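You operate a simulated robot arm through the tools that you are given. There is no shell and no other tool.

The job below is to be done with a simulated robot arm. You get a single attempt, and the scene is never put back.

JOB
Put things in order on the top of the workbench. At the end: the black bar brush stands where the white clothes peg stood; the grey bike computer stands where the green scrub sponge stood; the green scrub sponge stands on top of the white tape box; the white clothes peg from the top of the workbench stands where the grey bike computer stood; the white pin stands where the black bar brush stood; whatever was shut is shut again. Leave all else as you found it, and nothing knocked over.

The check looks at the end state, three seconds after you hand in, the way a careful person would. Anything else that was tipped, shoved, dropped, spilled or broken makes it a failure.

ROBOT AND FRAMES
A 5-joint arm with a two-finger parallel gripper, fixed in place. Base frame: the origin is at the foot of the arm, x ahead of it, y to its left, z up; the work surface is at about z = 0. Readings come in m, rad, newtons and seconds.
With the tool pointing down near the work surface it reaches from about 0.26 to 0.68 m from the base axis. Its first joint turns from -1.152 to 1.152 rad. The tool tilts only in the upright plane through the base axis and itself; it spins freely about its own axis. Payload 2.9 kg.
The TCP is the grasp point between the finger pads, 0.03 m short of the fingertips. In the tool frame z runs along the fingers and y along their closing line. The gripper opens to 0.11 m. The fingers are 0.02 m wide and 0.01 m thick; the gripper's body (0.048 by 0.112 m) begins 0.055 m behind the TCP.
Orientation is told as [roll, pitch, yaw] about the base's x, y, z axes, in that order, counted from this pose: with the fingers straight down and closing along the base's y, the tool's x points along the base's -x, its y along +y and its z along -z.

CONTROLS
- The arm moves only by the tool step_arm. Its argument "commands" is a list of rows, each a list of 6 numbers: the shift along the base's x, y, z in units of 400 mm (1.0 is 400 mm), then the turn, a rotation vector about the base's x, y, z in units of 60 degrees (1.0 is 60 degrees). In form: [[x, y, z, wx, wy, wz], ...]. A call has 1 to 20 rows; each row is the pose to reach, as a shift and turn from the pose commanded when the call began. "fingers" is the opening in per cent of the stroke, from 0 (shut) to 100 (fully open), set as the call begins (left out, the last holds). A call with a number of a shift or a turn outside -1 to 1 is refused whole. Each row takes 0.2 s and may step no farther than 0.05 m and 0.15 rad from the row before; otherwise, or with a gripper value out of range, the whole call is refused. Where a pose cannot be reached the arm comes as near as it can. A force on the tool above 40 N (or 10 N above the force at the start of the call, whichever is more), or a blocked arm, ends the call early, and 0.2 s more pass. The fingers move at their own pace (about 0.108 m/s each) and stop on an object; they squeeze with about 27 N. The grip force told is the motor's: it shows also when the fingers shut on nothing. Time passes only in rows, and 0.2 s behind the last, so rows that repeat a pose let the fingers close. The reply holds the time, the measured pose of the TCP, the force on the tool along the base axes, the opening and the grip force, in the units named above and with some noise, with the torque about the TCP (base axes, N m) and any sound that the robot's microphone picked up.
- Cameras (640 x 400 px; columns grow to the right, rows downward): "scene" is fixed at [0.0155, -0.4405, 0.614]; the picture's right is [0.92, -0.40, 0.00], its down [-0.22, -0.51, -0.83] and it looks along [0.33, 0.76, -0.56] (base axes); focal length 368 px, centre (320, 200). "wrist" rides on the gripper at [0.072, 0.017, -0.103] in the tool frame; the picture's right is [-0.23, 0.97, 0.00], its down [-0.76, -0.18, -0.62] and it looks along [-0.61, -0.14, 0.78] (tool axes); focal length 222 px, centre (320, 200). There is no depth. A picture from a camera that has moved, and an enlarged one, comes with that camera's place and axes in the base frame and with its lens. The place of the scene camera against the robot may be out by one fixed shift of up to 0.012 m in any direction.
- capture(camera): a new picture of that camera. No time passes.
- zoom(camera, box): a new picture of the part [left, top, right, bottom] of that camera's present view, enlarged. No time passes.
- close_job(): hands the job in; it is judged then, once.

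Places have to be worked out from the pictures, the camera data and where the tool is seen. Open the gripper and draw the arm clear of the work before you hand the job in, unless the task says otherwise.

The tools are called after "Emit:" by a JSON object that holds its "api" and its "payload". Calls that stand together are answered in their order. step_arm: Moves the arm, as the interface text tells. Its arguments: {"type":"object","properties":{"commands":{"type":"array","items":{"type":"array","items":{"type":"number"}}},"fingers":{"type":"number"}},"required":["commands"]} The other tools are called the same way: capture (camera) takes a picture; zoom (camera, box) takes an enlarged picture of a part of a camera's view; close_job () hands the job in.

At the start:

```text
time_s: 0.0
eef_pos: [0.3702, 0.2901, 0.263]
orientation: [0.0, 0.0, 0.001]
ft_force: [-0.6, -0.1, 0.2]
wrist_torque: [0.01, 0.02, 0.02]
grip_width: 0.1099
finger_force: 0.1
```

scene: 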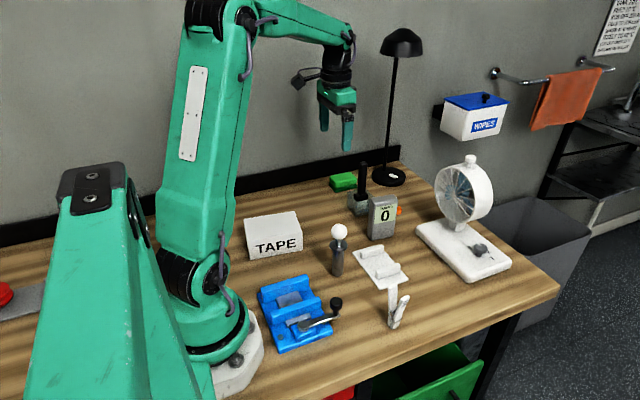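
wrist: 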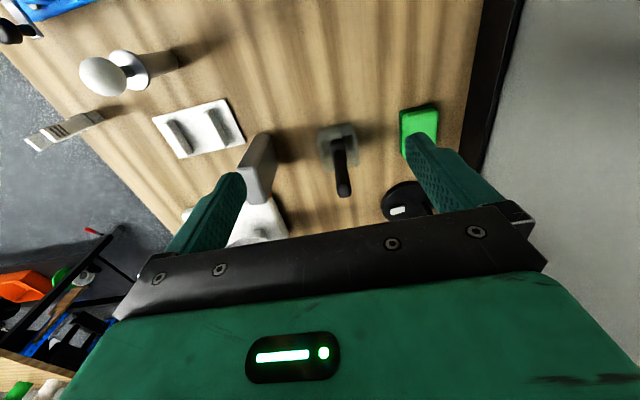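

I start by looking at the scene closely from both cameras to identify the objects.

Emit:
{"api": "zoom", "payload": {"camera": "scene", "box": [230, 140, 430, 265]}}

Emit:
{"api": "zoom", "payload": {"camera": "scene", "box": [240, 220, 440, 345]}}

Emit:
{"api": "zoom", "payload": {"camera": "scene", "box": [320, 140, 540, 300]}}

Emit:
{"api": "zoom", "payload": {"camera": "wrist", "box": [0, 0, 320, 200]}}

Emit:
{"api": "zoom", "payload": {"camera": "wrist", "box": [200, 60, 520, 260]}}

Emit:
{"api": "zoom", "payload": {"camera": "scene", "box": [300, 320, 500, 400]}}

```text
3.20 times, centred on (330, 202) of scene
camera zoom: at [0.0155, -0.4405, 0.614], right [0.92, -0.4, 0.0], down [-0.22, -0.51, -0.83], along [0.33, 0.76, -0.56], focal length 1177 px, centre (288, 192)
```

zoom: 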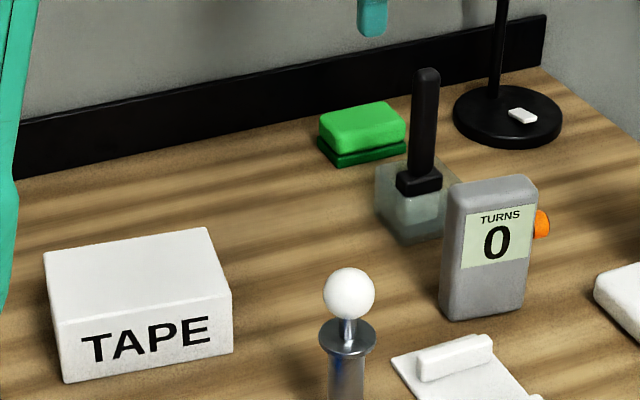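

```text
3.20 times, centred on (340, 282) of scene
camera zoom: at [0.0155, -0.4405, 0.614], right [0.92, -0.4, 0.0], down [-0.22, -0.51, -0.83], along [0.33, 0.76, -0.56], focal length 1177 px, centre (256, -64)
```

zoom: 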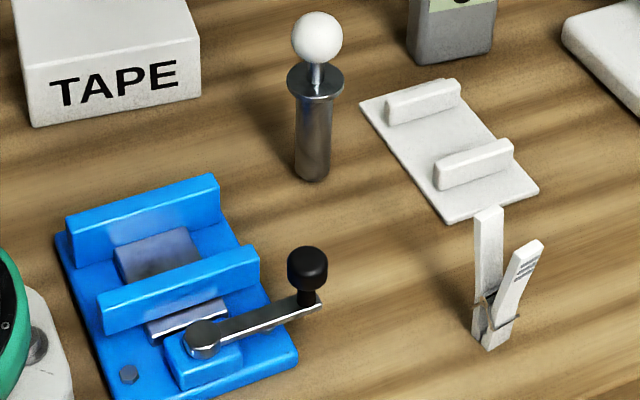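

```text
2.50 times, centred on (430, 220) of scene
camera zoom: at [0.0155, -0.4405, 0.614], right [0.92, -0.4, 0.0], down [-0.22, -0.51, -0.83], along [0.33, 0.76, -0.56], focal length 920 px, centre (45, 150)
```

zoom: 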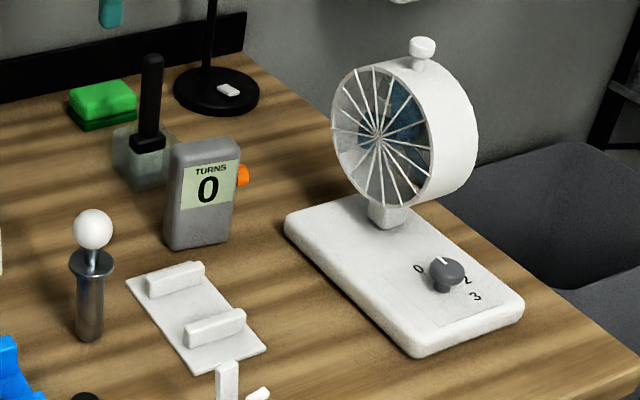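

```text
2.00 times, centred on (160, 100) of wrist
camera zoom: at [0.2984, 0.3082, 0.3673], right [0.23, 0.97, 0.0], down [0.76, -0.18, 0.62], along [0.61, -0.14, -0.78], focal length 444 px, centre (640, 400)
```

zoom: 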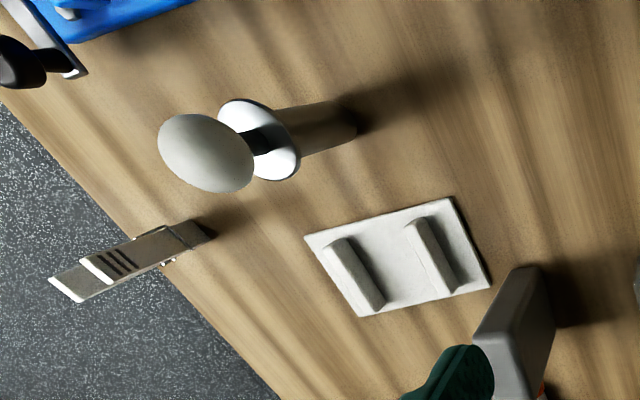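

```text
2.00 times, centred on (360, 160) of wrist
camera zoom: at [0.2984, 0.3082, 0.3673], right [0.23, 0.97, 0.0], down [0.76, -0.18, 0.62], along [0.61, -0.14, -0.78], focal length 444 px, centre (240, 280)
```

zoom: 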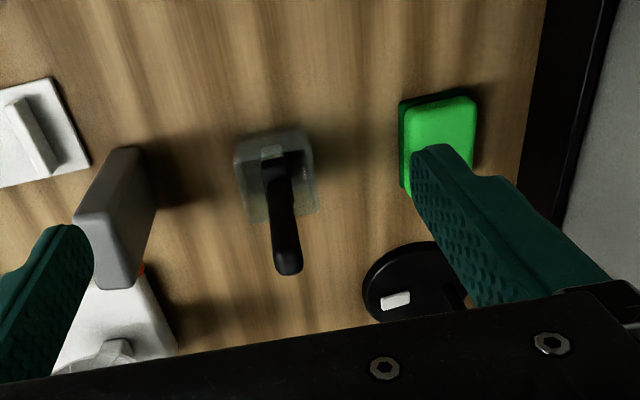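

```text
3.20 times, centred on (400, 360) of scene
camera zoom: at [0.0155, -0.4405, 0.614], right [0.92, -0.4, 0.0], down [-0.22, -0.51, -0.83], along [0.33, 0.76, -0.56], focal length 1177 px, centre (64, -312)
```

zoom: 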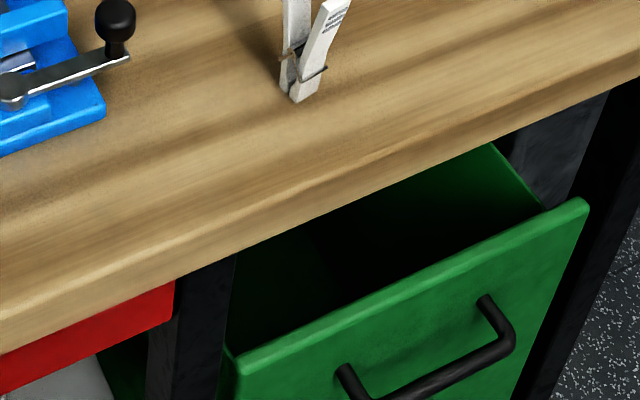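

The bench holds the peg (about x 0.33, y −0.08), pin (0.29, 0.10), computer (0.46, 0.17), brush (0.46, 0.30), sponge (0.46, 0.41) and tape box (0.19, 0.26). I move the wrist camera closer to the sponge and brush to measure them better.

Emit:
{"api": "step_arm", "payload": {"commands": [[0.05, 0.06, 0, 0, 0, 0], [0.1, 0.12, 0, 0, 0, 0], [0.15, 0.2, -0.02, 0, 0, 0], [0.2, 0.275, -0.05, 0, 0, 0], [0.2, 0.275, -0.05, 0, 0, 0]], "fingers": 100}}

Emit:
{"api": "capture", "payload": {"camera": "wrist"}}

Emit:
{"api": "capture", "payload": {"camera": "scene"}}

```text
time_s: 1.2
eef_pos: [0.4496, 0.3988, 0.2419]
orientation: [0.0, 0.0, 0.0]
ft_force: [0.7, 0.9, -1.2]
wrist_torque: [0.01, 0.0, 0.02]
grip_width: 0.1098
finger_force: 0.0
```

```text
taken
camera wrist: at [0.3783, 0.4171, 0.3468], right [0.23, 0.97, 0.0], down [0.76, -0.18, 0.62], along [0.61, -0.14, -0.78], focal length 222 px, centre (320, 200)
```

wrist: 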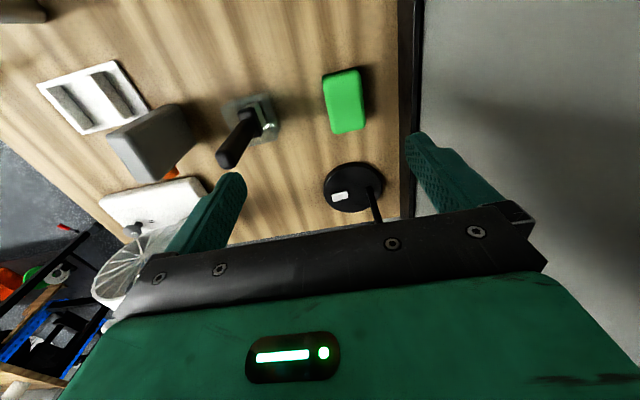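

```text
taken
```

scene: 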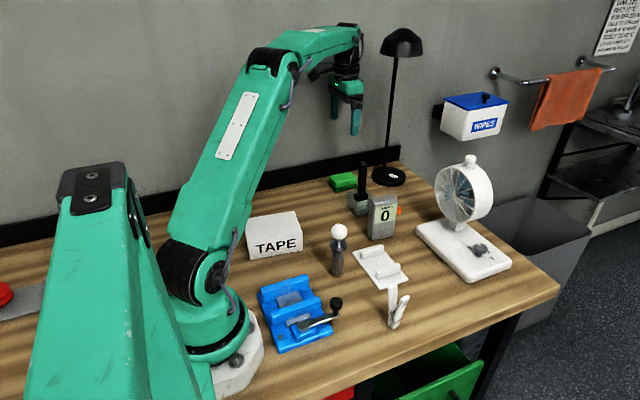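

The sponge and brush are now in view; I zoom in for precise edges.

Emit:
{"api": "zoom", "payload": {"camera": "wrist", "box": [200, 50, 400, 175]}}

Emit:
{"api": "zoom", "payload": {"camera": "wrist", "box": [20, 50, 220, 175]}}

Emit:
{"api": "zoom", "payload": {"camera": "scene", "box": [310, 150, 430, 225]}}

```text
3.20 times, centred on (300, 112) of wrist
camera zoom: at [0.3783, 0.4171, 0.3468], right [0.23, 0.97, 0.0], down [0.76, -0.18, 0.62], along [0.61, -0.14, -0.78], focal length 711 px, centre (384, 480)
```

zoom: 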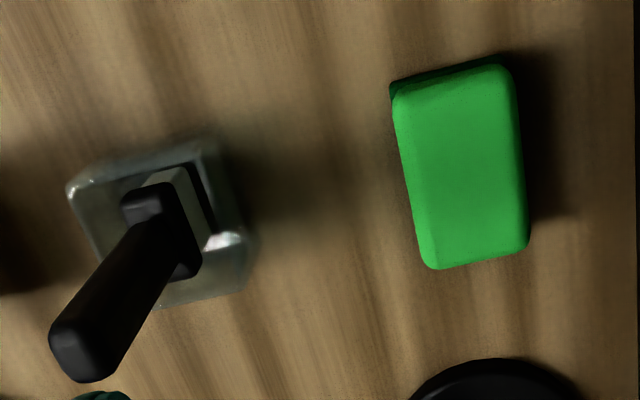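

```text
3.20 times, centred on (120, 112) of wrist
camera zoom: at [0.3783, 0.4171, 0.3468], right [0.23, 0.97, 0.0], down [0.76, -0.18, 0.62], along [0.61, -0.14, -0.78], focal length 711 px, centre (960, 480)
```

zoom: 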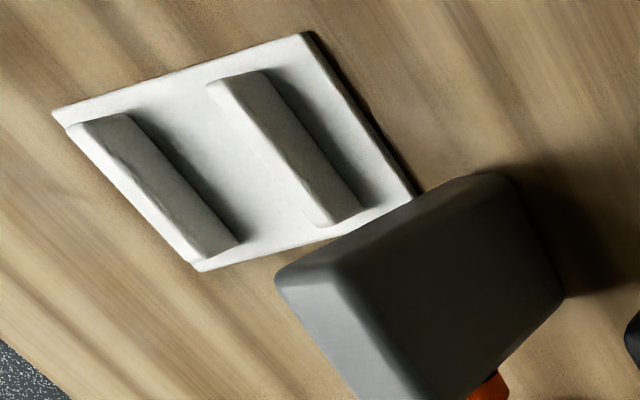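

```text
5.33 times, centred on (370, 188) of scene
camera zoom: at [0.0155, -0.4405, 0.614], right [0.92, -0.4, 0.0], down [-0.22, -0.51, -0.83], along [0.33, 0.76, -0.56], focal length 1962 px, centre (53, 267)
```

zoom: 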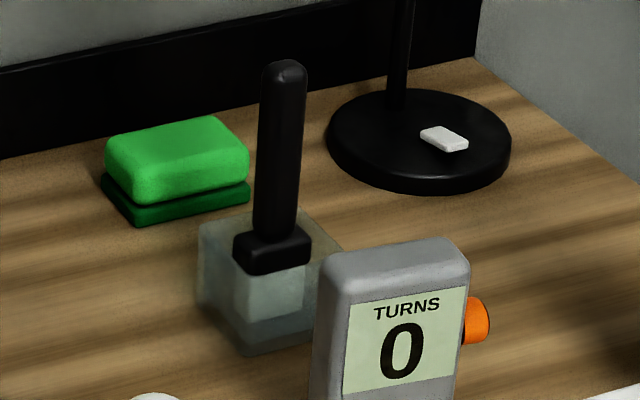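

The brush appears to stand in or behind a translucent glass block. I move the wrist camera lower and back toward the base to look at it closely.

Emit:
{"api": "step_arm", "payload": {"commands": [[-0.11, -0.04, 0, 0, 0, 0], [-0.2, -0.08, -0.05, 0, 0, 0], [-0.24, -0.1, -0.13, 0, 0, 0], [-0.24, -0.105, -0.23, 0, 0, 0], [-0.24, -0.105, -0.23, 0, 0, 0]]}}

Emit:
{"api": "capture", "payload": {"camera": "wrist"}}

Emit:
{"api": "zoom", "payload": {"camera": "wrist", "box": [220, 100, 420, 225]}}

```text
time_s: 2.4
eef_pos: [0.3567, 0.3587, 0.1494]
orientation: [0.0, -0.001, 0.0]
ft_force: [0.2, 1.2, -0.5]
wrist_torque: [-0.03, 0.05, -0.02]
grip_width: 0.1101
finger_force: 0.0
```

```text
taken
camera wrist: at [0.2839, 0.3757, 0.2529], right [0.23, 0.97, 0.0], down [0.76, -0.18, 0.62], along [0.61, -0.14, -0.78], focal length 222 px, centre (320, 200)
```

wrist: 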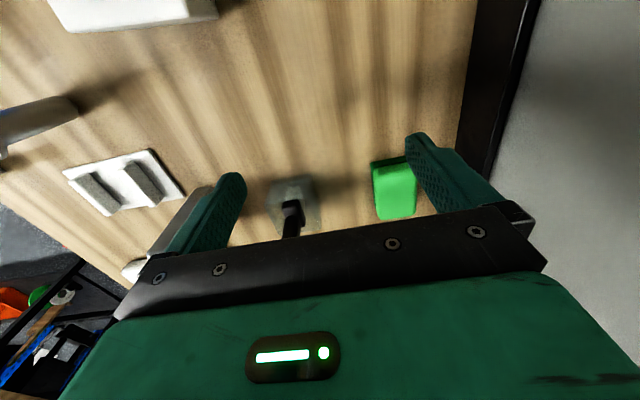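

```text
3.20 times, centred on (320, 162) of wrist
camera zoom: at [0.2839, 0.3757, 0.2529], right [0.23, 0.97, 0.0], down [0.76, -0.18, 0.62], along [0.61, -0.14, -0.78], focal length 711 px, centre (320, 320)
```

zoom: 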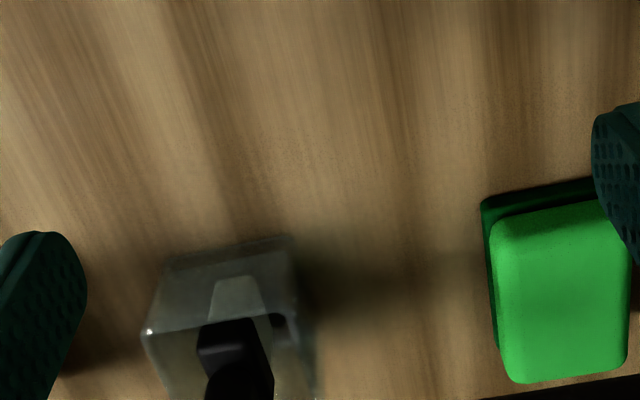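

The zoom seems to render real detail, so I zoom much tighter on the brush, pin and peg from the fixed camera.

Emit:
{"api": "zoom", "payload": {"camera": "scene", "box": [340, 180, 388, 220]}}

Emit:
{"api": "zoom", "payload": {"camera": "scene", "box": [315, 215, 365, 285]}}

Emit:
{"api": "zoom", "payload": {"camera": "scene", "box": [370, 275, 425, 335]}}

Emit:
{"api": "zoom", "payload": {"camera": "wrist", "box": [255, 165, 335, 245]}}

Emit:
{"api": "zoom", "payload": {"camera": "scene", "box": [355, 185, 410, 245]}}

```text
10.00 times, centred on (364, 200) of scene
camera zoom: at [0.0155, -0.4406, 0.614], right [0.92, -0.4, 0.0], down [-0.22, -0.51, -0.83], along [0.33, 0.76, -0.56], focal length 3678 px, centre (-120, 200)
```

zoom: 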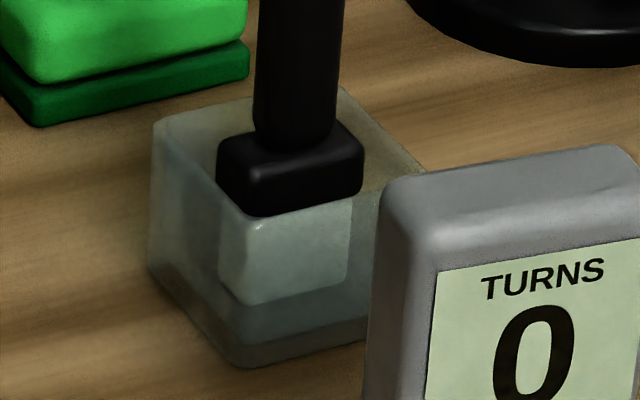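

```text
5.71 times, centred on (340, 250) of scene
camera zoom: at [0.0155, -0.4406, 0.614], right [0.92, -0.4, 0.0], down [-0.22, -0.51, -0.83], along [0.33, 0.76, -0.56], focal length 2102 px, centre (206, -86)
```

zoom: 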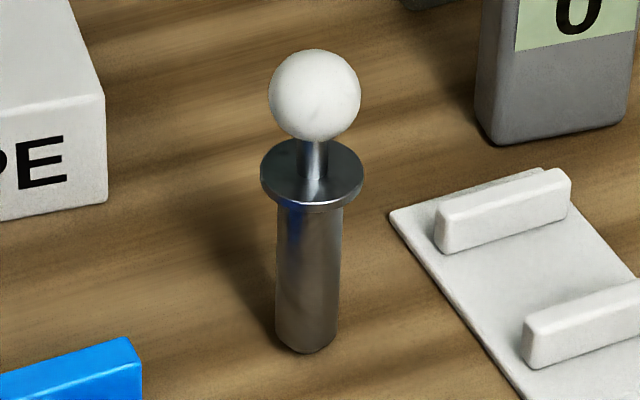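

```text
6.67 times, centred on (398, 305) of scene
camera zoom: at [0.0155, -0.4406, 0.614], right [0.92, -0.4, 0.0], down [-0.22, -0.51, -0.83], along [0.33, 0.76, -0.56], focal length 2452 px, centre (-197, -500)
```

zoom: 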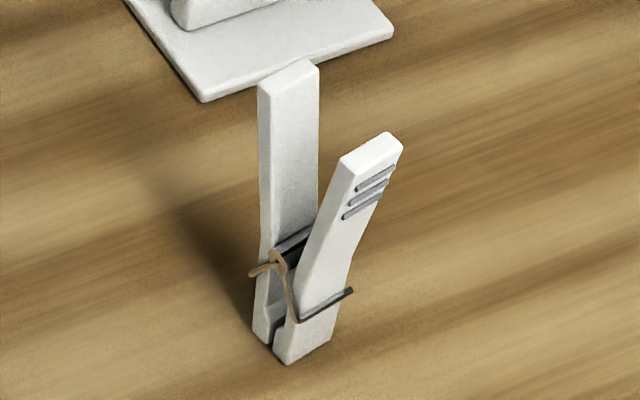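

```text
5.00 times, centred on (295, 205) of wrist
camera zoom: at [0.2839, 0.3757, 0.2529], right [0.23, 0.97, 0.0], down [0.76, -0.18, 0.62], along [0.61, -0.14, -0.78], focal length 1111 px, centre (445, 175)
```

zoom: 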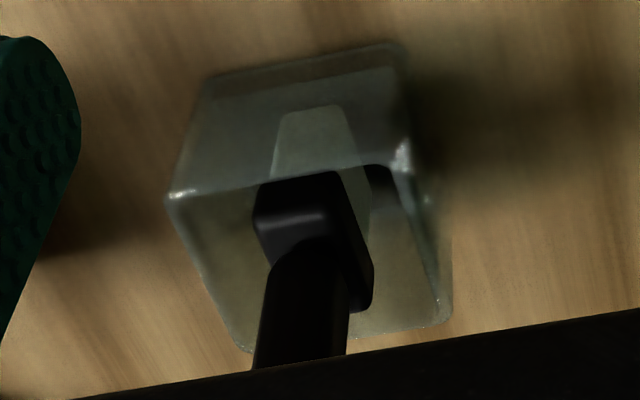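

```text
6.67 times, centred on (382, 215) of scene
camera zoom: at [0.0155, -0.4406, 0.614], right [0.92, -0.4, 0.0], down [-0.22, -0.51, -0.83], along [0.33, 0.76, -0.56], focal length 2452 px, centre (-97, 100)
```

zoom: 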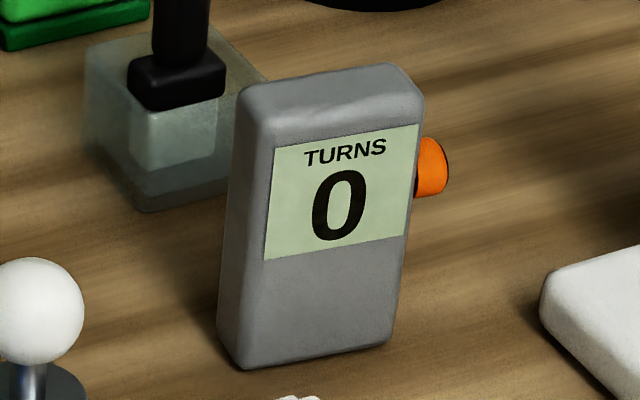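

The brush's bristles sit inside a translucent glass-like block. I go above it to see from the top whether it is an open vessel, separate from the brush.

Emit:
{"api": "step_arm", "payload": {"commands": [[0, 0, 0.09, 0, 0, 0], [0, 0, 0.175, 0, 0, 0], [0.1, -0.04, 0.175, 0, 0, 0], [0.2, -0.08, 0.175, 0, 0, 0], [0.3, -0.12, 0.175, 0, 0, 0], [0.38, -0.17, 0.175, 0, 0, 0], [0.38, -0.17, 0.175, 0, 0, 0]]}}

Emit:
{"api": "capture", "payload": {"camera": "wrist"}}

```text
time_s: 4.2
eef_pos: [0.4735, 0.336, 0.227]
orientation: [0.001, -0.002, 0.095]
ft_force: [0.0, -0.5, 0.2]
wrist_torque: [0.01, 0.01, 0.0]
grip_width: 0.1102
finger_force: 0.0
stopped in row 7: the arm was blocked; the commanded pose is now the measured one
```

```text
taken
camera wrist: at [0.4009, 0.3463, 0.33], right [0.13, 0.99, 0.0], down [0.77, -0.1, 0.62], along [0.62, -0.08, -0.78], focal length 222 px, centre (320, 200)
```

wrist: 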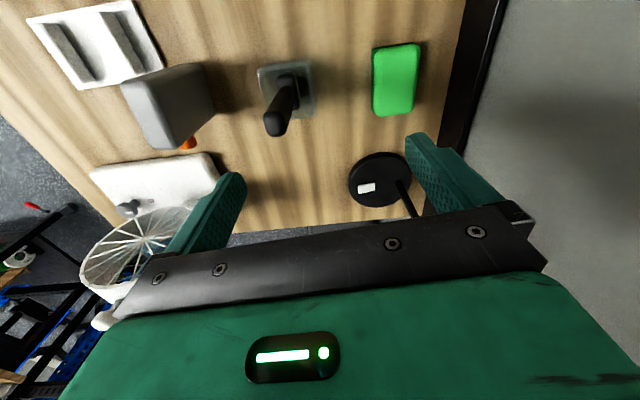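

The arm reports being blocked at (0.47, 0.34, 0.23). I look at the scene to see what it may have touched before moving again.

Emit:
{"api": "capture", "payload": {"camera": "scene"}}

Emit:
{"api": "zoom", "payload": {"camera": "scene", "box": [270, 10, 450, 220]}}

Emit:
{"api": "zoom", "payload": {"camera": "wrist", "box": [235, 45, 335, 145]}}

```text
taken
```

scene: 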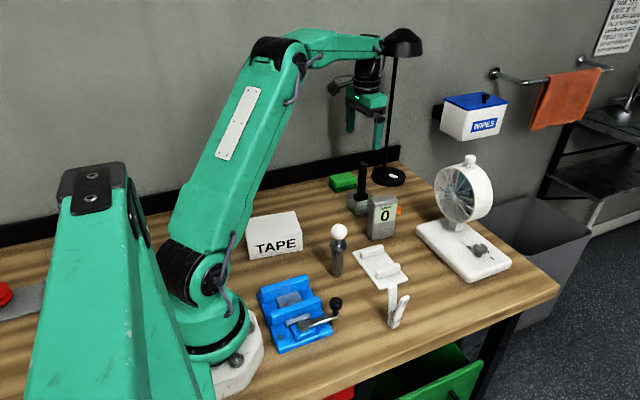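

```text
1.90 times, centred on (360, 115) of scene
camera zoom: at [0.0155, -0.4405, 0.614], right [0.92, -0.4, 0.0], down [-0.22, -0.51, -0.83], along [0.33, 0.76, -0.56], focal length 701 px, centre (244, 362)
```

zoom: 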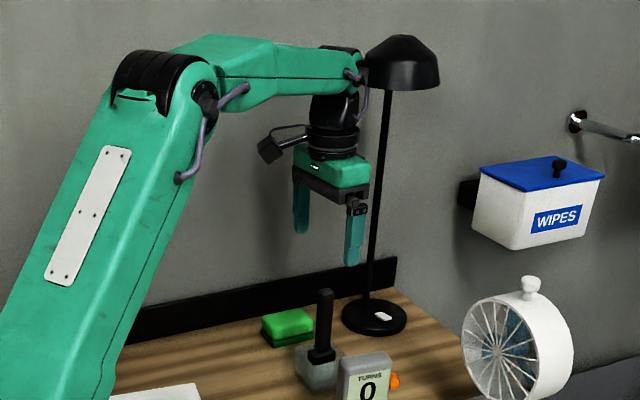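

```text
4.00 times, centred on (285, 95) of wrist
camera zoom: at [0.4009, 0.3463, 0.33], right [0.13, 0.99, 0.0], down [0.77, -0.1, 0.62], along [0.62, -0.08, -0.78], focal length 888 px, centre (460, 620)
```

zoom: 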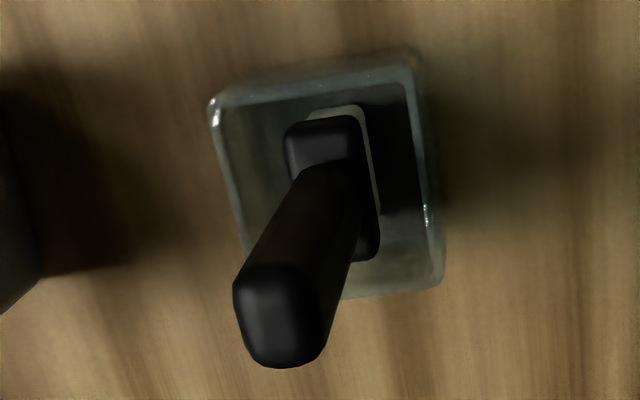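

The vessel is an open glass with the brush standing in it. The arm's forearm end looks very close to the lamp head; I zoom in there to judge the contact.

Emit:
{"api": "zoom", "payload": {"camera": "scene", "box": [350, 15, 430, 75]}}

Emit:
{"api": "zoom", "payload": {"camera": "scene", "box": [345, 140, 425, 200]}}

```text
6.67 times, centred on (390, 45) of scene
camera zoom: at [0.0155, -0.4405, 0.614], right [0.92, -0.4, 0.0], down [-0.22, -0.51, -0.83], along [0.33, 0.76, -0.56], focal length 2452 px, centre (-147, 1233)
```

zoom: 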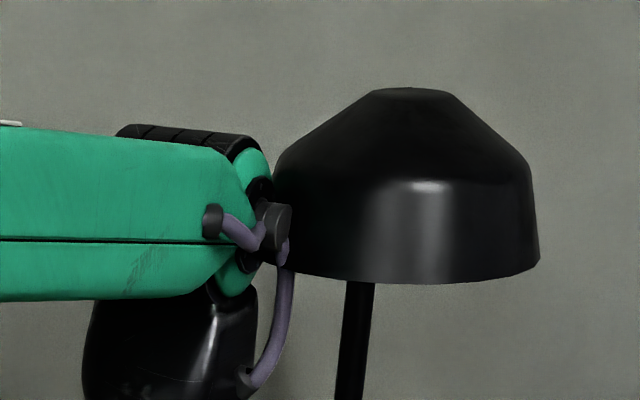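

```text
6.67 times, centred on (385, 170) of scene
camera zoom: at [0.0155, -0.4405, 0.614], right [0.92, -0.4, 0.0], down [-0.22, -0.51, -0.83], along [0.33, 0.76, -0.56], focal length 2452 px, centre (-113, 400)
```

zoom: 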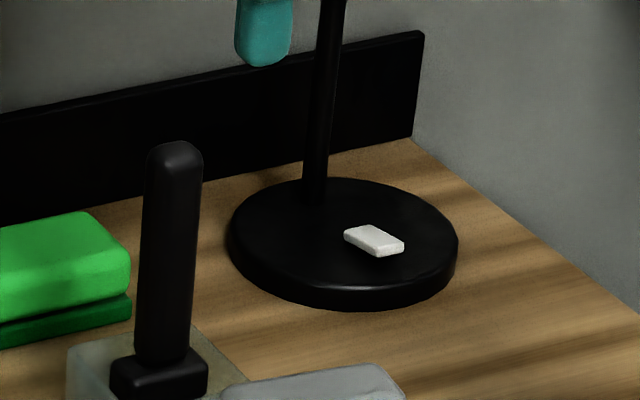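

The arm's first joint seems to have been held back, not the tool. I zoom on the arm base, the green post at left and the elbow to see whether something there is blocking it.

Emit:
{"api": "zoom", "payload": {"camera": "scene", "box": [0, 150, 300, 400]}}

Emit:
{"api": "zoom", "payload": {"camera": "scene", "box": [220, 20, 420, 145]}}

```text
1.60 times, centred on (150, 275) of scene
camera zoom: at [0.0155, -0.4405, 0.614], right [0.92, -0.4, 0.0], down [-0.22, -0.51, -0.83], along [0.33, 0.76, -0.56], focal length 588 px, centre (592, 80)
```

zoom: 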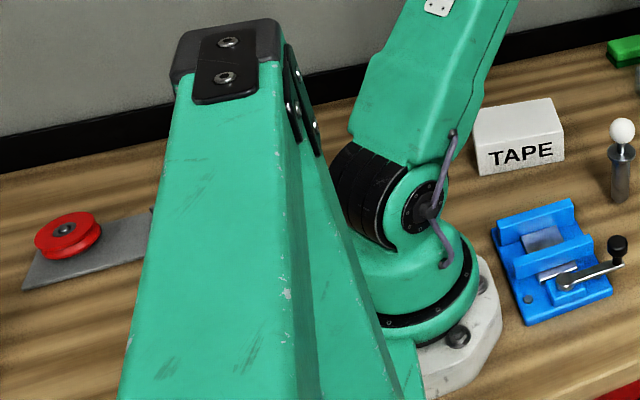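

```text
3.20 times, centred on (320, 82) of scene
camera zoom: at [0.0155, -0.4405, 0.614], right [0.92, -0.4, 0.0], down [-0.22, -0.51, -0.83], along [0.33, 0.76, -0.56], focal length 1177 px, centre (320, 576)
```

zoom: 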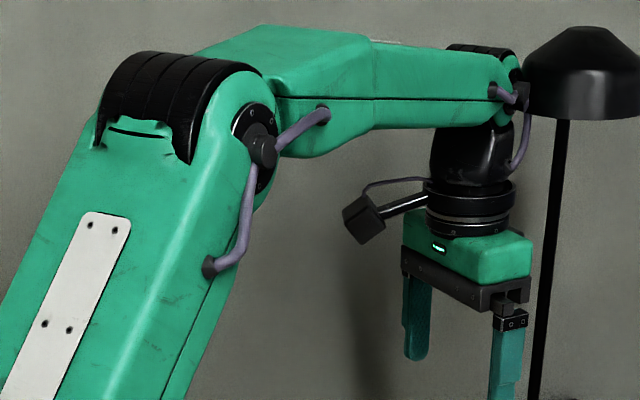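

Nothing touches the gripper, and the lamp base has not moved; the forearm end near the lamp head is the likely contact. I back off away from the lamp and retract toward the base, then compare.

Emit:
{"api": "step_arm", "payload": {"commands": [[-0.035, 0.01, 0.01, 0, 0, 0], [-0.07, 0.007, 0.02, 0, 0, 0], [-0.16, -0.04, 0.04, 0, 0, 0], [-0.26, -0.1, 0.05, 0, 0, 0], [-0.29, -0.159, 0.05, 0, 0, -0.09], [-0.29, -0.159, 0.05, 0, 0, -0.09]]}}

Emit:
{"api": "zoom", "payload": {"camera": "scene", "box": [350, 15, 430, 75]}}

Emit:
{"api": "zoom", "payload": {"camera": "scene", "box": [345, 140, 425, 200]}}

```text
time_s: 5.6
eef_pos: [0.3577, 0.269, 0.2456]
orientation: [-0.001, -0.003, -0.001]
ft_force: [-0.8, 0.4, 0.1]
wrist_torque: [0.03, -0.01, -0.01]
grip_width: 0.1099
finger_force: 0.1
```

```text
6.67 times, centred on (390, 45) of scene
camera zoom: at [0.0155, -0.4406, 0.614], right [0.92, -0.4, 0.0], down [-0.22, -0.51, -0.83], along [0.33, 0.76, -0.56], focal length 2452 px, centre (-147, 1233)
```

zoom: 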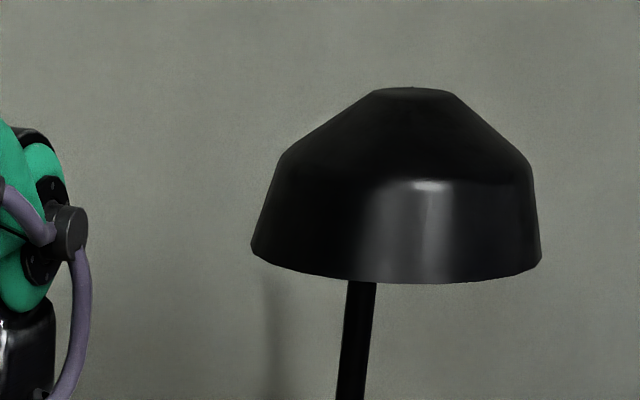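

```text
6.67 times, centred on (385, 170) of scene
camera zoom: at [0.0155, -0.4406, 0.614], right [0.92, -0.4, 0.0], down [-0.22, -0.51, -0.83], along [0.33, 0.76, -0.56], focal length 2452 px, centre (-113, 400)
```

zoom: 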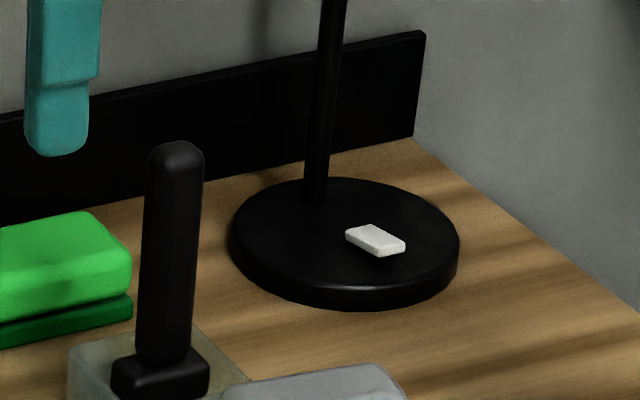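

The lamp is unchanged and clear. To learn whether the block comes from something near the base or from reach, I turn the arm clockwise at a smaller radius and watch whether it is held again.

Emit:
{"api": "step_arm", "payload": {"commands": [[0.04, -0.06, 0, 0, 0, 0], [0.08, -0.13, 0, 0, 0, 0], [0.08, -0.13, 0, 0, 0, 0], [0.08, -0.13, 0, 0, 0, 0]]}}

Emit:
{"api": "capture", "payload": {"camera": "scene"}}

```text
time_s: 6.6
eef_pos: [0.3911, 0.2212, 0.2432]
orientation: [-0.001, -0.003, 0.0]
ft_force: [0.3, -0.5, -0.9]
wrist_torque: [0.01, -0.01, 0.05]
grip_width: 0.1101
finger_force: 0.1
```

```text
taken
```

scene: 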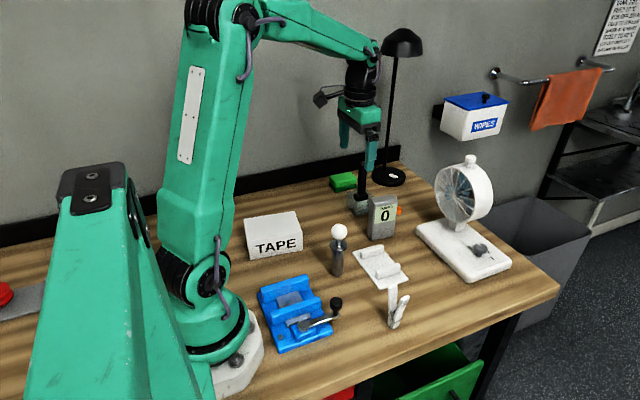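

At this smaller radius the arm turns freely, so the block was local (near the lamp); I will keep the forearm low and short there. From the wrist view I place the sponge at about (0.470, 0.431), aligned with x. Next I look at the tape box from above.

Emit:
{"api": "step_arm", "payload": {"commands": [[-0.1, 0.03, 0.02, 0, 0, 0], [-0.2, 0.06, 0.05, 0, 0, 0], [-0.3, 0.08, 0.07, 0, 0, 0], [-0.35, 0.1, 0.07, 0, 0, 0], [-0.35, 0.1, 0.07, 0, 0, 0]]}}

Emit:
{"api": "capture", "payload": {"camera": "wrist"}}

```text
time_s: 7.8
eef_pos: [0.2488, 0.2593, 0.272]
orientation: [0.0, 0.002, 0.0]
ft_force: [-0.3, 0.2, 0.3]
wrist_torque: [0.01, -0.01, 0.04]
grip_width: 0.1101
finger_force: 0.1
```

```text
taken
camera wrist: at [0.1773, 0.2768, 0.3758], right [0.23, 0.97, 0.0], down [0.76, -0.18, 0.62], along [0.61, -0.14, -0.78], focal length 222 px, centre (320, 200)
```

wrist: 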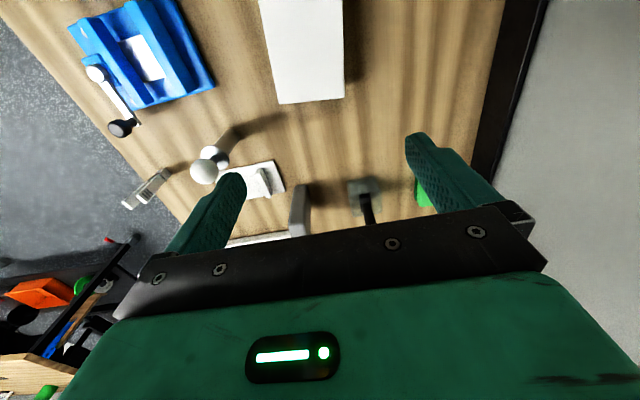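

The wrist view confirms the box: right end from (0.249, 0.208) to (0.262, 0.291), so its centre is about (0.192, 0.259), top at z ≈ 0.06. I now approach the sponge on a low path, staying clear of lamp and brush.

Emit:
{"api": "step_arm", "payload": {"commands": [[0.053, 0.064, -0.0425, 0, 0, 0], [0.1155, 0.139, -0.0925, 0, 0, 0], [0.178, 0.214, -0.155, 0, 0, 0], [0.2405, 0.2768, -0.23, 0, 0, 0], [0.303, 0.339, -0.305, 0, 0, 0], [0.403, 0.389, -0.33, 0, 0, 0], [0.503, 0.422, -0.355, 0, 0, 0], [0.553, 0.429, -0.405, 0, 0, 0], [0.553, 0.429, -0.405, 0, 0, 0]], "fingers": 85}}

Emit:
{"api": "capture", "payload": {"camera": "wrist"}}

Emit:
{"api": "capture", "payload": {"camera": "scene"}}

```text
time_s: 9.8
eef_pos: [0.4679, 0.4318, 0.1129]
orientation: [0.0, 0.001, 0.001]
ft_force: [-0.6, 0.2, -0.3]
wrist_torque: [0.01, 0.03, -0.02]
grip_width: 0.0935
finger_force: 0.1
```

```text
taken
camera wrist: at [0.3976, 0.4488, 0.2159], right [0.23, 0.97, 0.0], down [0.76, -0.18, 0.62], along [0.61, -0.14, -0.78], focal length 222 px, centre (320, 200)
```

wrist: 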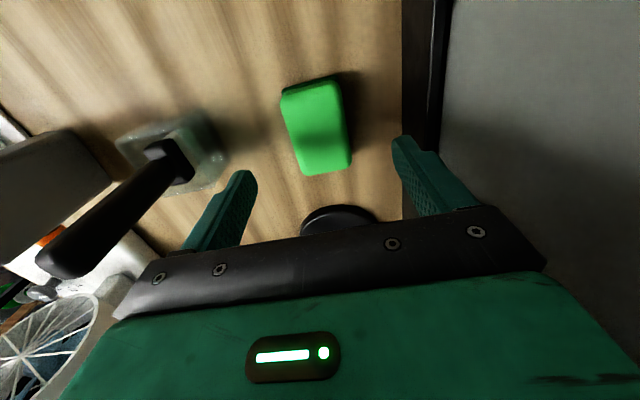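

```text
taken
```

scene: 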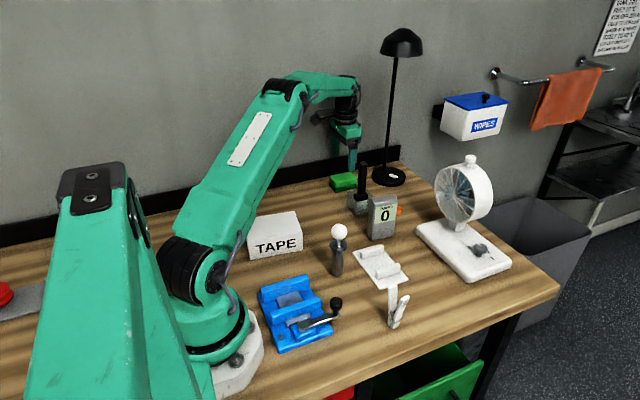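

The sponge is under the gripper; I zoom to fix its centre and yaw before going down.

Emit:
{"api": "zoom", "payload": {"camera": "wrist", "box": [250, 60, 378, 190]}}

Emit:
{"api": "zoom", "payload": {"camera": "scene", "box": [320, 130, 400, 210]}}

```text
3.08 times, centred on (314, 125) of wrist
camera zoom: at [0.3976, 0.4488, 0.2159], right [0.23, 0.97, 0.0], down [0.76, -0.18, 0.62], along [0.61, -0.14, -0.78], focal length 684 px, centre (338, 431)
```

zoom: 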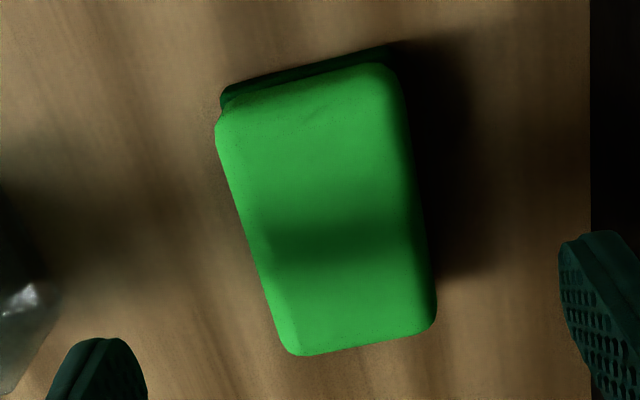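

```text
5.00 times, centred on (360, 170) of scene
camera zoom: at [0.0155, -0.4405, 0.614], right [0.92, -0.4, 0.0], down [-0.22, -0.51, -0.83], along [0.33, 0.76, -0.56], focal length 1839 px, centre (120, 350)
```

zoom: 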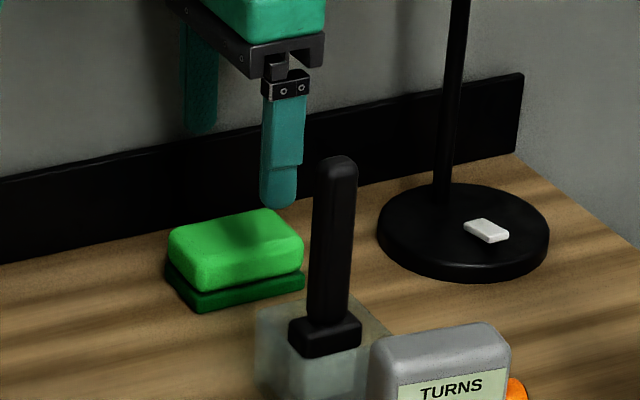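

The sponge is centred at (0.471, 0.431), yaw about 0, height ≈ 0.035. I descend and close on it.

Emit:
{"api": "step_arm", "payload": {"commands": [[0.0078, -0.002, -0.1, 0, 0, 0], [0.0078, -0.002, -0.165, 0, 0, 0], [0.0078, -0.002, -0.192, 0, 0, 0], [0.0078, -0.002, -0.192, 0, 0, 0]], "fingers": 85}}

Emit:
{"api": "step_arm", "payload": {"commands": [[0, 0, 0, 0, 0, 0], [0, 0, 0, 0, 0, 0], [0, 0, 0, 0, 0, 0], [0, 0, 0, 0, 0, 0]], "fingers": 0}}

Emit:
{"api": "capture", "payload": {"camera": "wrist"}}

```text
time_s: 10.8
eef_pos: [0.474, 0.4304, 0.0348]
orientation: [-0.001, -0.003, 0.001]
ft_force: [0.2, -0.1, -0.8]
wrist_torque: [0.01, 0.02, 0.01]
grip_width: 0.0936
finger_force: 0.0
```

```text
time_s: 11.8
eef_pos: [0.4729, 0.4294, 0.0359]
orientation: [-0.001, 0.0, 0.0]
ft_force: [0.7, 0.2, -0.7]
wrist_torque: [0.04, -0.01, 0.01]
grip_width: 0.0488
finger_force: 26.4
```

```text
taken
camera wrist: at [0.4013, 0.4476, 0.1388], right [0.23, 0.97, 0.0], down [0.76, -0.18, 0.62], along [0.61, -0.14, -0.78], focal length 222 px, centre (320, 200)
```

wrist: 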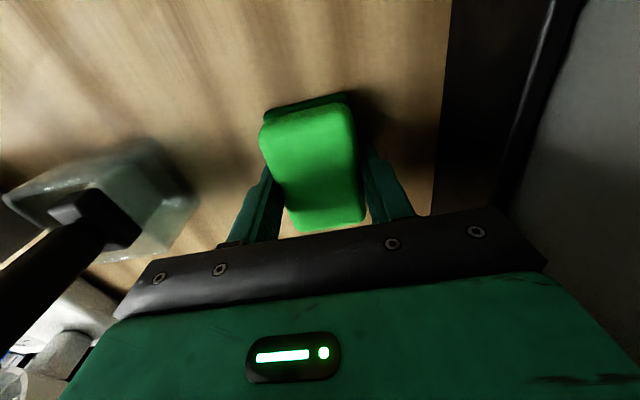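

The sponge is held (opening 0.049). I lift it and carry it back along the same corridor to above the tape box.

Emit:
{"api": "step_arm", "payload": {"commands": [[0, 0, 0.11, 0, 0, 0], [0, 0, 0.22, 0, 0, 0], [-0.1075, -0.024, 0.26, 0, 0, 0], [-0.2075, -0.061, 0.285, 0, 0, 0], [-0.295, -0.124, 0.31, 0, 0, 0], [-0.3825, -0.199, 0.3225, 0, 0, 0], [-0.47, -0.274, 0.3225, 0, 0, 0], [-0.5575, -0.336, 0.3225, 0, 0, 0], [-0.645, -0.399, 0.31, 0, 0, 0], [-0.6975, -0.429, 0.26, 0, 0, 0], [-0.6975, -0.429, 0.26, 0, 0, 0]], "fingers": 0}}

Emit:
{"api": "capture", "payload": {"camera": "wrist"}}

Emit:
{"api": "capture", "payload": {"camera": "scene"}}

```text
time_s: 14.2
eef_pos: [0.1936, 0.2596, 0.1395]
orientation: [0.002, 0.0, 0.001]
ft_force: [0.8, -0.1, 0.5]
wrist_torque: [-0.03, 0.0, 0.01]
grip_width: 0.0489
finger_force: 27.4
```

```text
taken
camera wrist: at [0.1217, 0.2765, 0.2429], right [0.23, 0.97, 0.0], down [0.76, -0.18, 0.62], along [0.61, -0.14, -0.78], focal length 222 px, centre (320, 200)
```

wrist: 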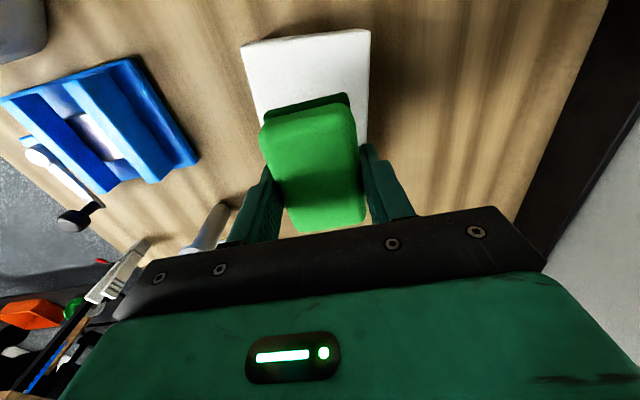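

```text
taken
```

scene: 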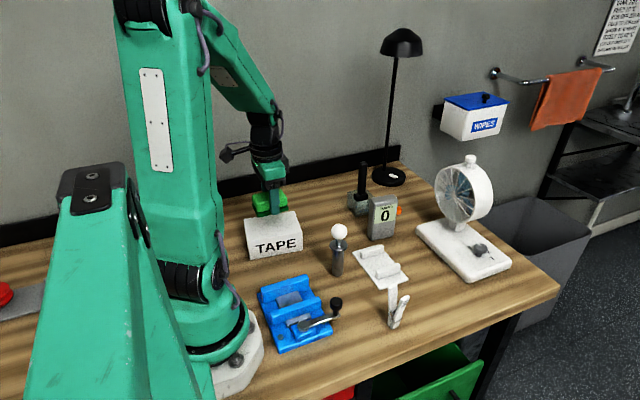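

The sponge is over the box centre (box measured again at (0.191, 0.257)). I lower slowly and check the gap in the scene view.

Emit:
{"api": "step_arm", "payload": {"commands": [[0, -0.004, -0.03, 0, 0, 0], [0, -0.004, -0.06, 0, 0, 0], [0, -0.004, -0.08, 0, 0, 0], [0, -0.004, -0.08, 0, 0, 0]], "fingers": 0}}

Emit:
{"api": "zoom", "payload": {"camera": "scene", "box": [225, 170, 325, 265]}}

```text
time_s: 15.2
eef_pos: [0.195, 0.2566, 0.1066]
orientation: [0.001, -0.001, -0.001]
ft_force: [-1.1, 0.2, 0.2]
wrist_torque: [0.01, -0.01, 0.01]
grip_width: 0.0489
finger_force: 27.0
```

```text
4.21 times, centred on (275, 218) of scene
camera zoom: at [0.0155, -0.4405, 0.614], right [0.92, -0.4, 0.0], down [-0.22, -0.51, -0.83], along [0.33, 0.76, -0.56], focal length 1549 px, centre (510, 126)
```

zoom: 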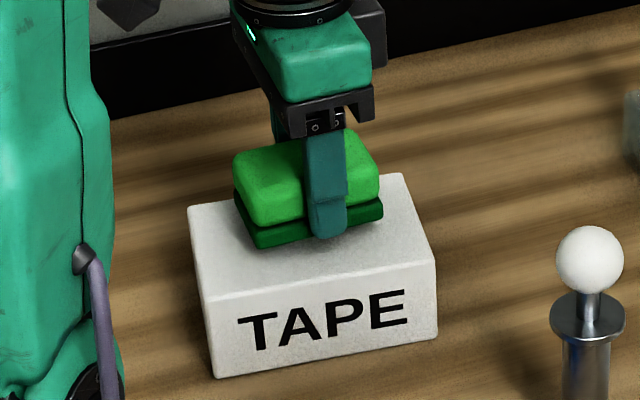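

The sponge hovers just above the box. I lower in small steps until contact shows in the force.

Emit:
{"api": "step_arm", "payload": {"commands": [[0, 0, -0.008, 0, 0, 0], [0, 0, -0.016, 0, 0, 0], [0, 0, -0.022, 0, 0, 0], [0, 0, -0.022, 0, 0, 0]], "fingers": 0}}

Emit:
{"api": "zoom", "payload": {"camera": "scene", "box": [225, 170, 325, 265]}}

```text
time_s: 16.2
eef_pos: [0.1964, 0.2574, 0.0977]
orientation: [0.0, 0.0, 0.0]
ft_force: [-0.4, 0.9, 0.0]
wrist_torque: [0.04, -0.01, -0.02]
grip_width: 0.0489
finger_force: 27.7
```

```text
4.21 times, centred on (275, 218) of scene
camera zoom: at [0.0155, -0.4405, 0.614], right [0.92, -0.4, 0.0], down [-0.22, -0.51, -0.83], along [0.33, 0.76, -0.56], focal length 1549 px, centre (510, 126)
```

zoom: 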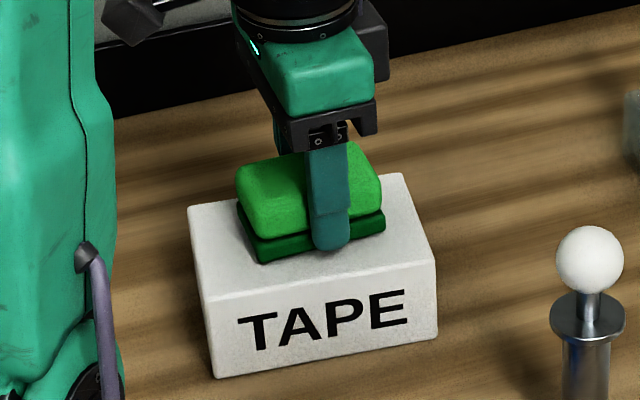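

Still no contact force; I continue down a few millimetres.

Emit:
{"api": "step_arm", "payload": {"commands": [[-0.003, 0, -0.004, 0, 0, 0], [-0.003, 0, -0.008, 0, 0, 0], [-0.003, 0, -0.008, 0, 0, 0]], "fingers": 0}}

Emit:
{"api": "zoom", "payload": {"camera": "scene", "box": [245, 190, 305, 240]}}

```text
time_s: 17.0
eef_pos: [0.1958, 0.256, 0.095]
orientation: [0.001, 0.0, -0.002]
ft_force: [-0.4, 0.5, -0.3]
wrist_torque: [-0.05, 0.0, 0.0]
grip_width: 0.0491
finger_force: 26.9
```

```text
8.00 times, centred on (275, 215) of scene
camera zoom: at [0.0155, -0.4405, 0.614], right [0.92, -0.4, 0.0], down [-0.22, -0.51, -0.83], along [0.33, 0.76, -0.56], focal length 2943 px, centre (680, 80)
```

zoom: 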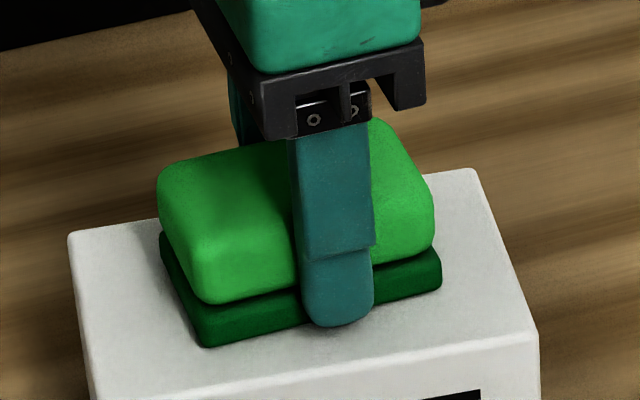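

It looks nearly seated; I go down another few millimetres in fine steps.

Emit:
{"api": "step_arm", "payload": {"commands": [[-0.002, 0, -0.004, 0, 0, 0], [-0.002, 0, -0.008, 0, 0, 0], [-0.002, 0, -0.008, 0, 0, 0]], "fingers": 0}}

Emit:
{"api": "zoom", "payload": {"camera": "scene", "box": [245, 190, 305, 240]}}

```text
time_s: 17.6
eef_pos: [0.1949, 0.2567, 0.0949]
orientation: [0.003, -0.004, -0.002]
ft_force: [-1.0, -4.4, 11.0]
wrist_torque: [-0.19, 0.11, 0.01]
grip_width: 0.0488
finger_force: 27.0
stopped in row 2: the force on the tool passed its limit at 45 N (the readings are from after the stop); the commanded pose is now the measured one
```

```text
8.00 times, centred on (275, 215) of scene
camera zoom: at [0.0155, -0.4406, 0.6139], right [0.92, -0.4, 0.0], down [-0.22, -0.51, -0.83], along [0.33, 0.76, -0.56], focal length 2943 px, centre (680, 80)
```

zoom: 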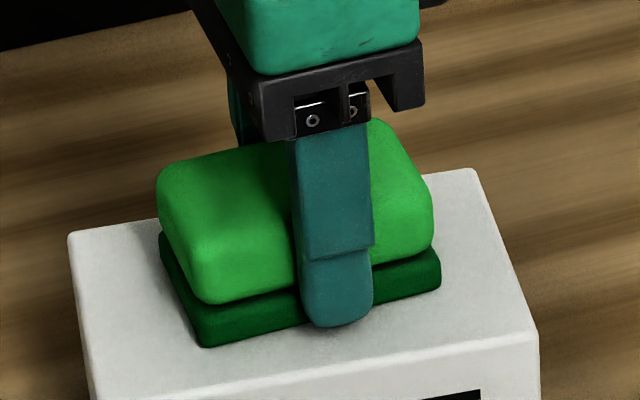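

Contact reached: the sponge is seated on the box top. I open the gripper and rise.

Emit:
{"api": "step_arm", "payload": {"commands": [[0, 0, 0, 0, 0, 0], [0, 0, 0, 0, 0, 0], [0, 0, 0.06, 0, 0, 0], [0, 0, 0.16, 0, 0, 0], [0, 0, 0.26, 0, 0, 0], [0, 0, 0.36, 0, 0, 0]], "fingers": 85}}

Emit:
{"api": "zoom", "payload": {"camera": "scene", "box": [225, 170, 325, 265]}}

Emit:
{"api": "capture", "payload": {"camera": "wrist"}}

```text
time_s: 19.0
eef_pos: [0.1937, 0.2566, 0.2351]
orientation: [0.001, -0.001, -0.002]
ft_force: [0.5, -0.6, 0.7]
wrist_torque: [0.01, 0.01, 0.02]
grip_width: 0.0936
finger_force: 0.0
```

```text
4.21 times, centred on (275, 218) of scene
camera zoom: at [0.0155, -0.4405, 0.614], right [0.92, -0.4, 0.0], down [-0.22, -0.51, -0.83], along [0.33, 0.76, -0.56], focal length 1549 px, centre (510, 126)
```

zoom: 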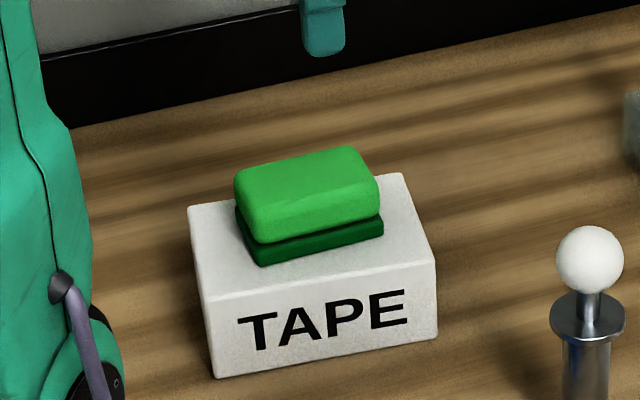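

```text
taken
camera wrist: at [0.123, 0.2758, 0.3395], right [0.23, 0.97, 0.0], down [0.76, -0.18, 0.62], along [0.61, -0.14, -0.78], focal length 222 px, centre (320, 200)
```

wrist: 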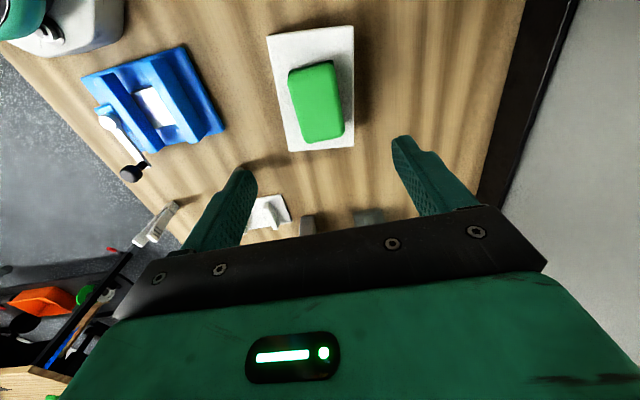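

The sponge sits well on the tape box. Next is the bike computer: I move above it to measure position, yaw and thickness.

Emit:
{"api": "step_arm", "payload": {"commands": [[0.08, 0, 0.02, 0, 0, 0], [0.18, 0, 0.04, 0, 0, 0], [0.28, -0.02, 0.04, 0, 0, 0], [0.38, -0.06, 0.04, 0, 0, 0], [0.47, -0.11, 0.04, 0, 0, 0], [0.56, -0.16, 0.04, 0, 0, 0], [0.61, -0.19, 0.04, 0, 0, 0], [0.61, -0.19, 0.04, 0, 0, 0]], "fingers": 85}}

Emit:
{"api": "capture", "payload": {"camera": "wrist"}}

```text
time_s: 20.8
eef_pos: [0.4384, 0.1785, 0.254]
orientation: [0.001, 0.001, -0.001]
ft_force: [0.8, 0.3, 0.1]
wrist_torque: [0.01, 0.0, 0.03]
grip_width: 0.0935
finger_force: 0.1
```

```text
taken
camera wrist: at [0.3676, 0.1965, 0.3573], right [0.23, 0.97, 0.0], down [0.76, -0.18, 0.62], along [0.61, -0.14, -0.78], focal length 222 px, centre (320, 200)
```

wrist: 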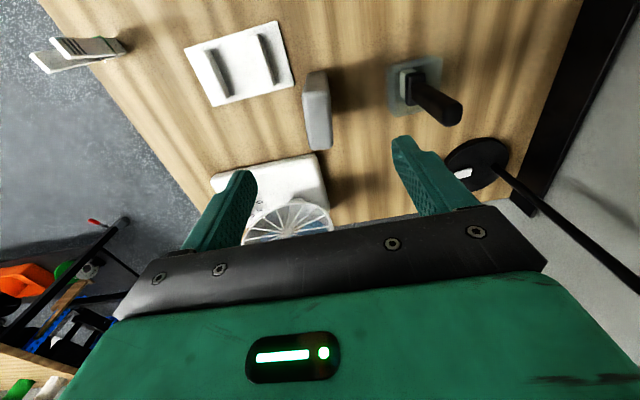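

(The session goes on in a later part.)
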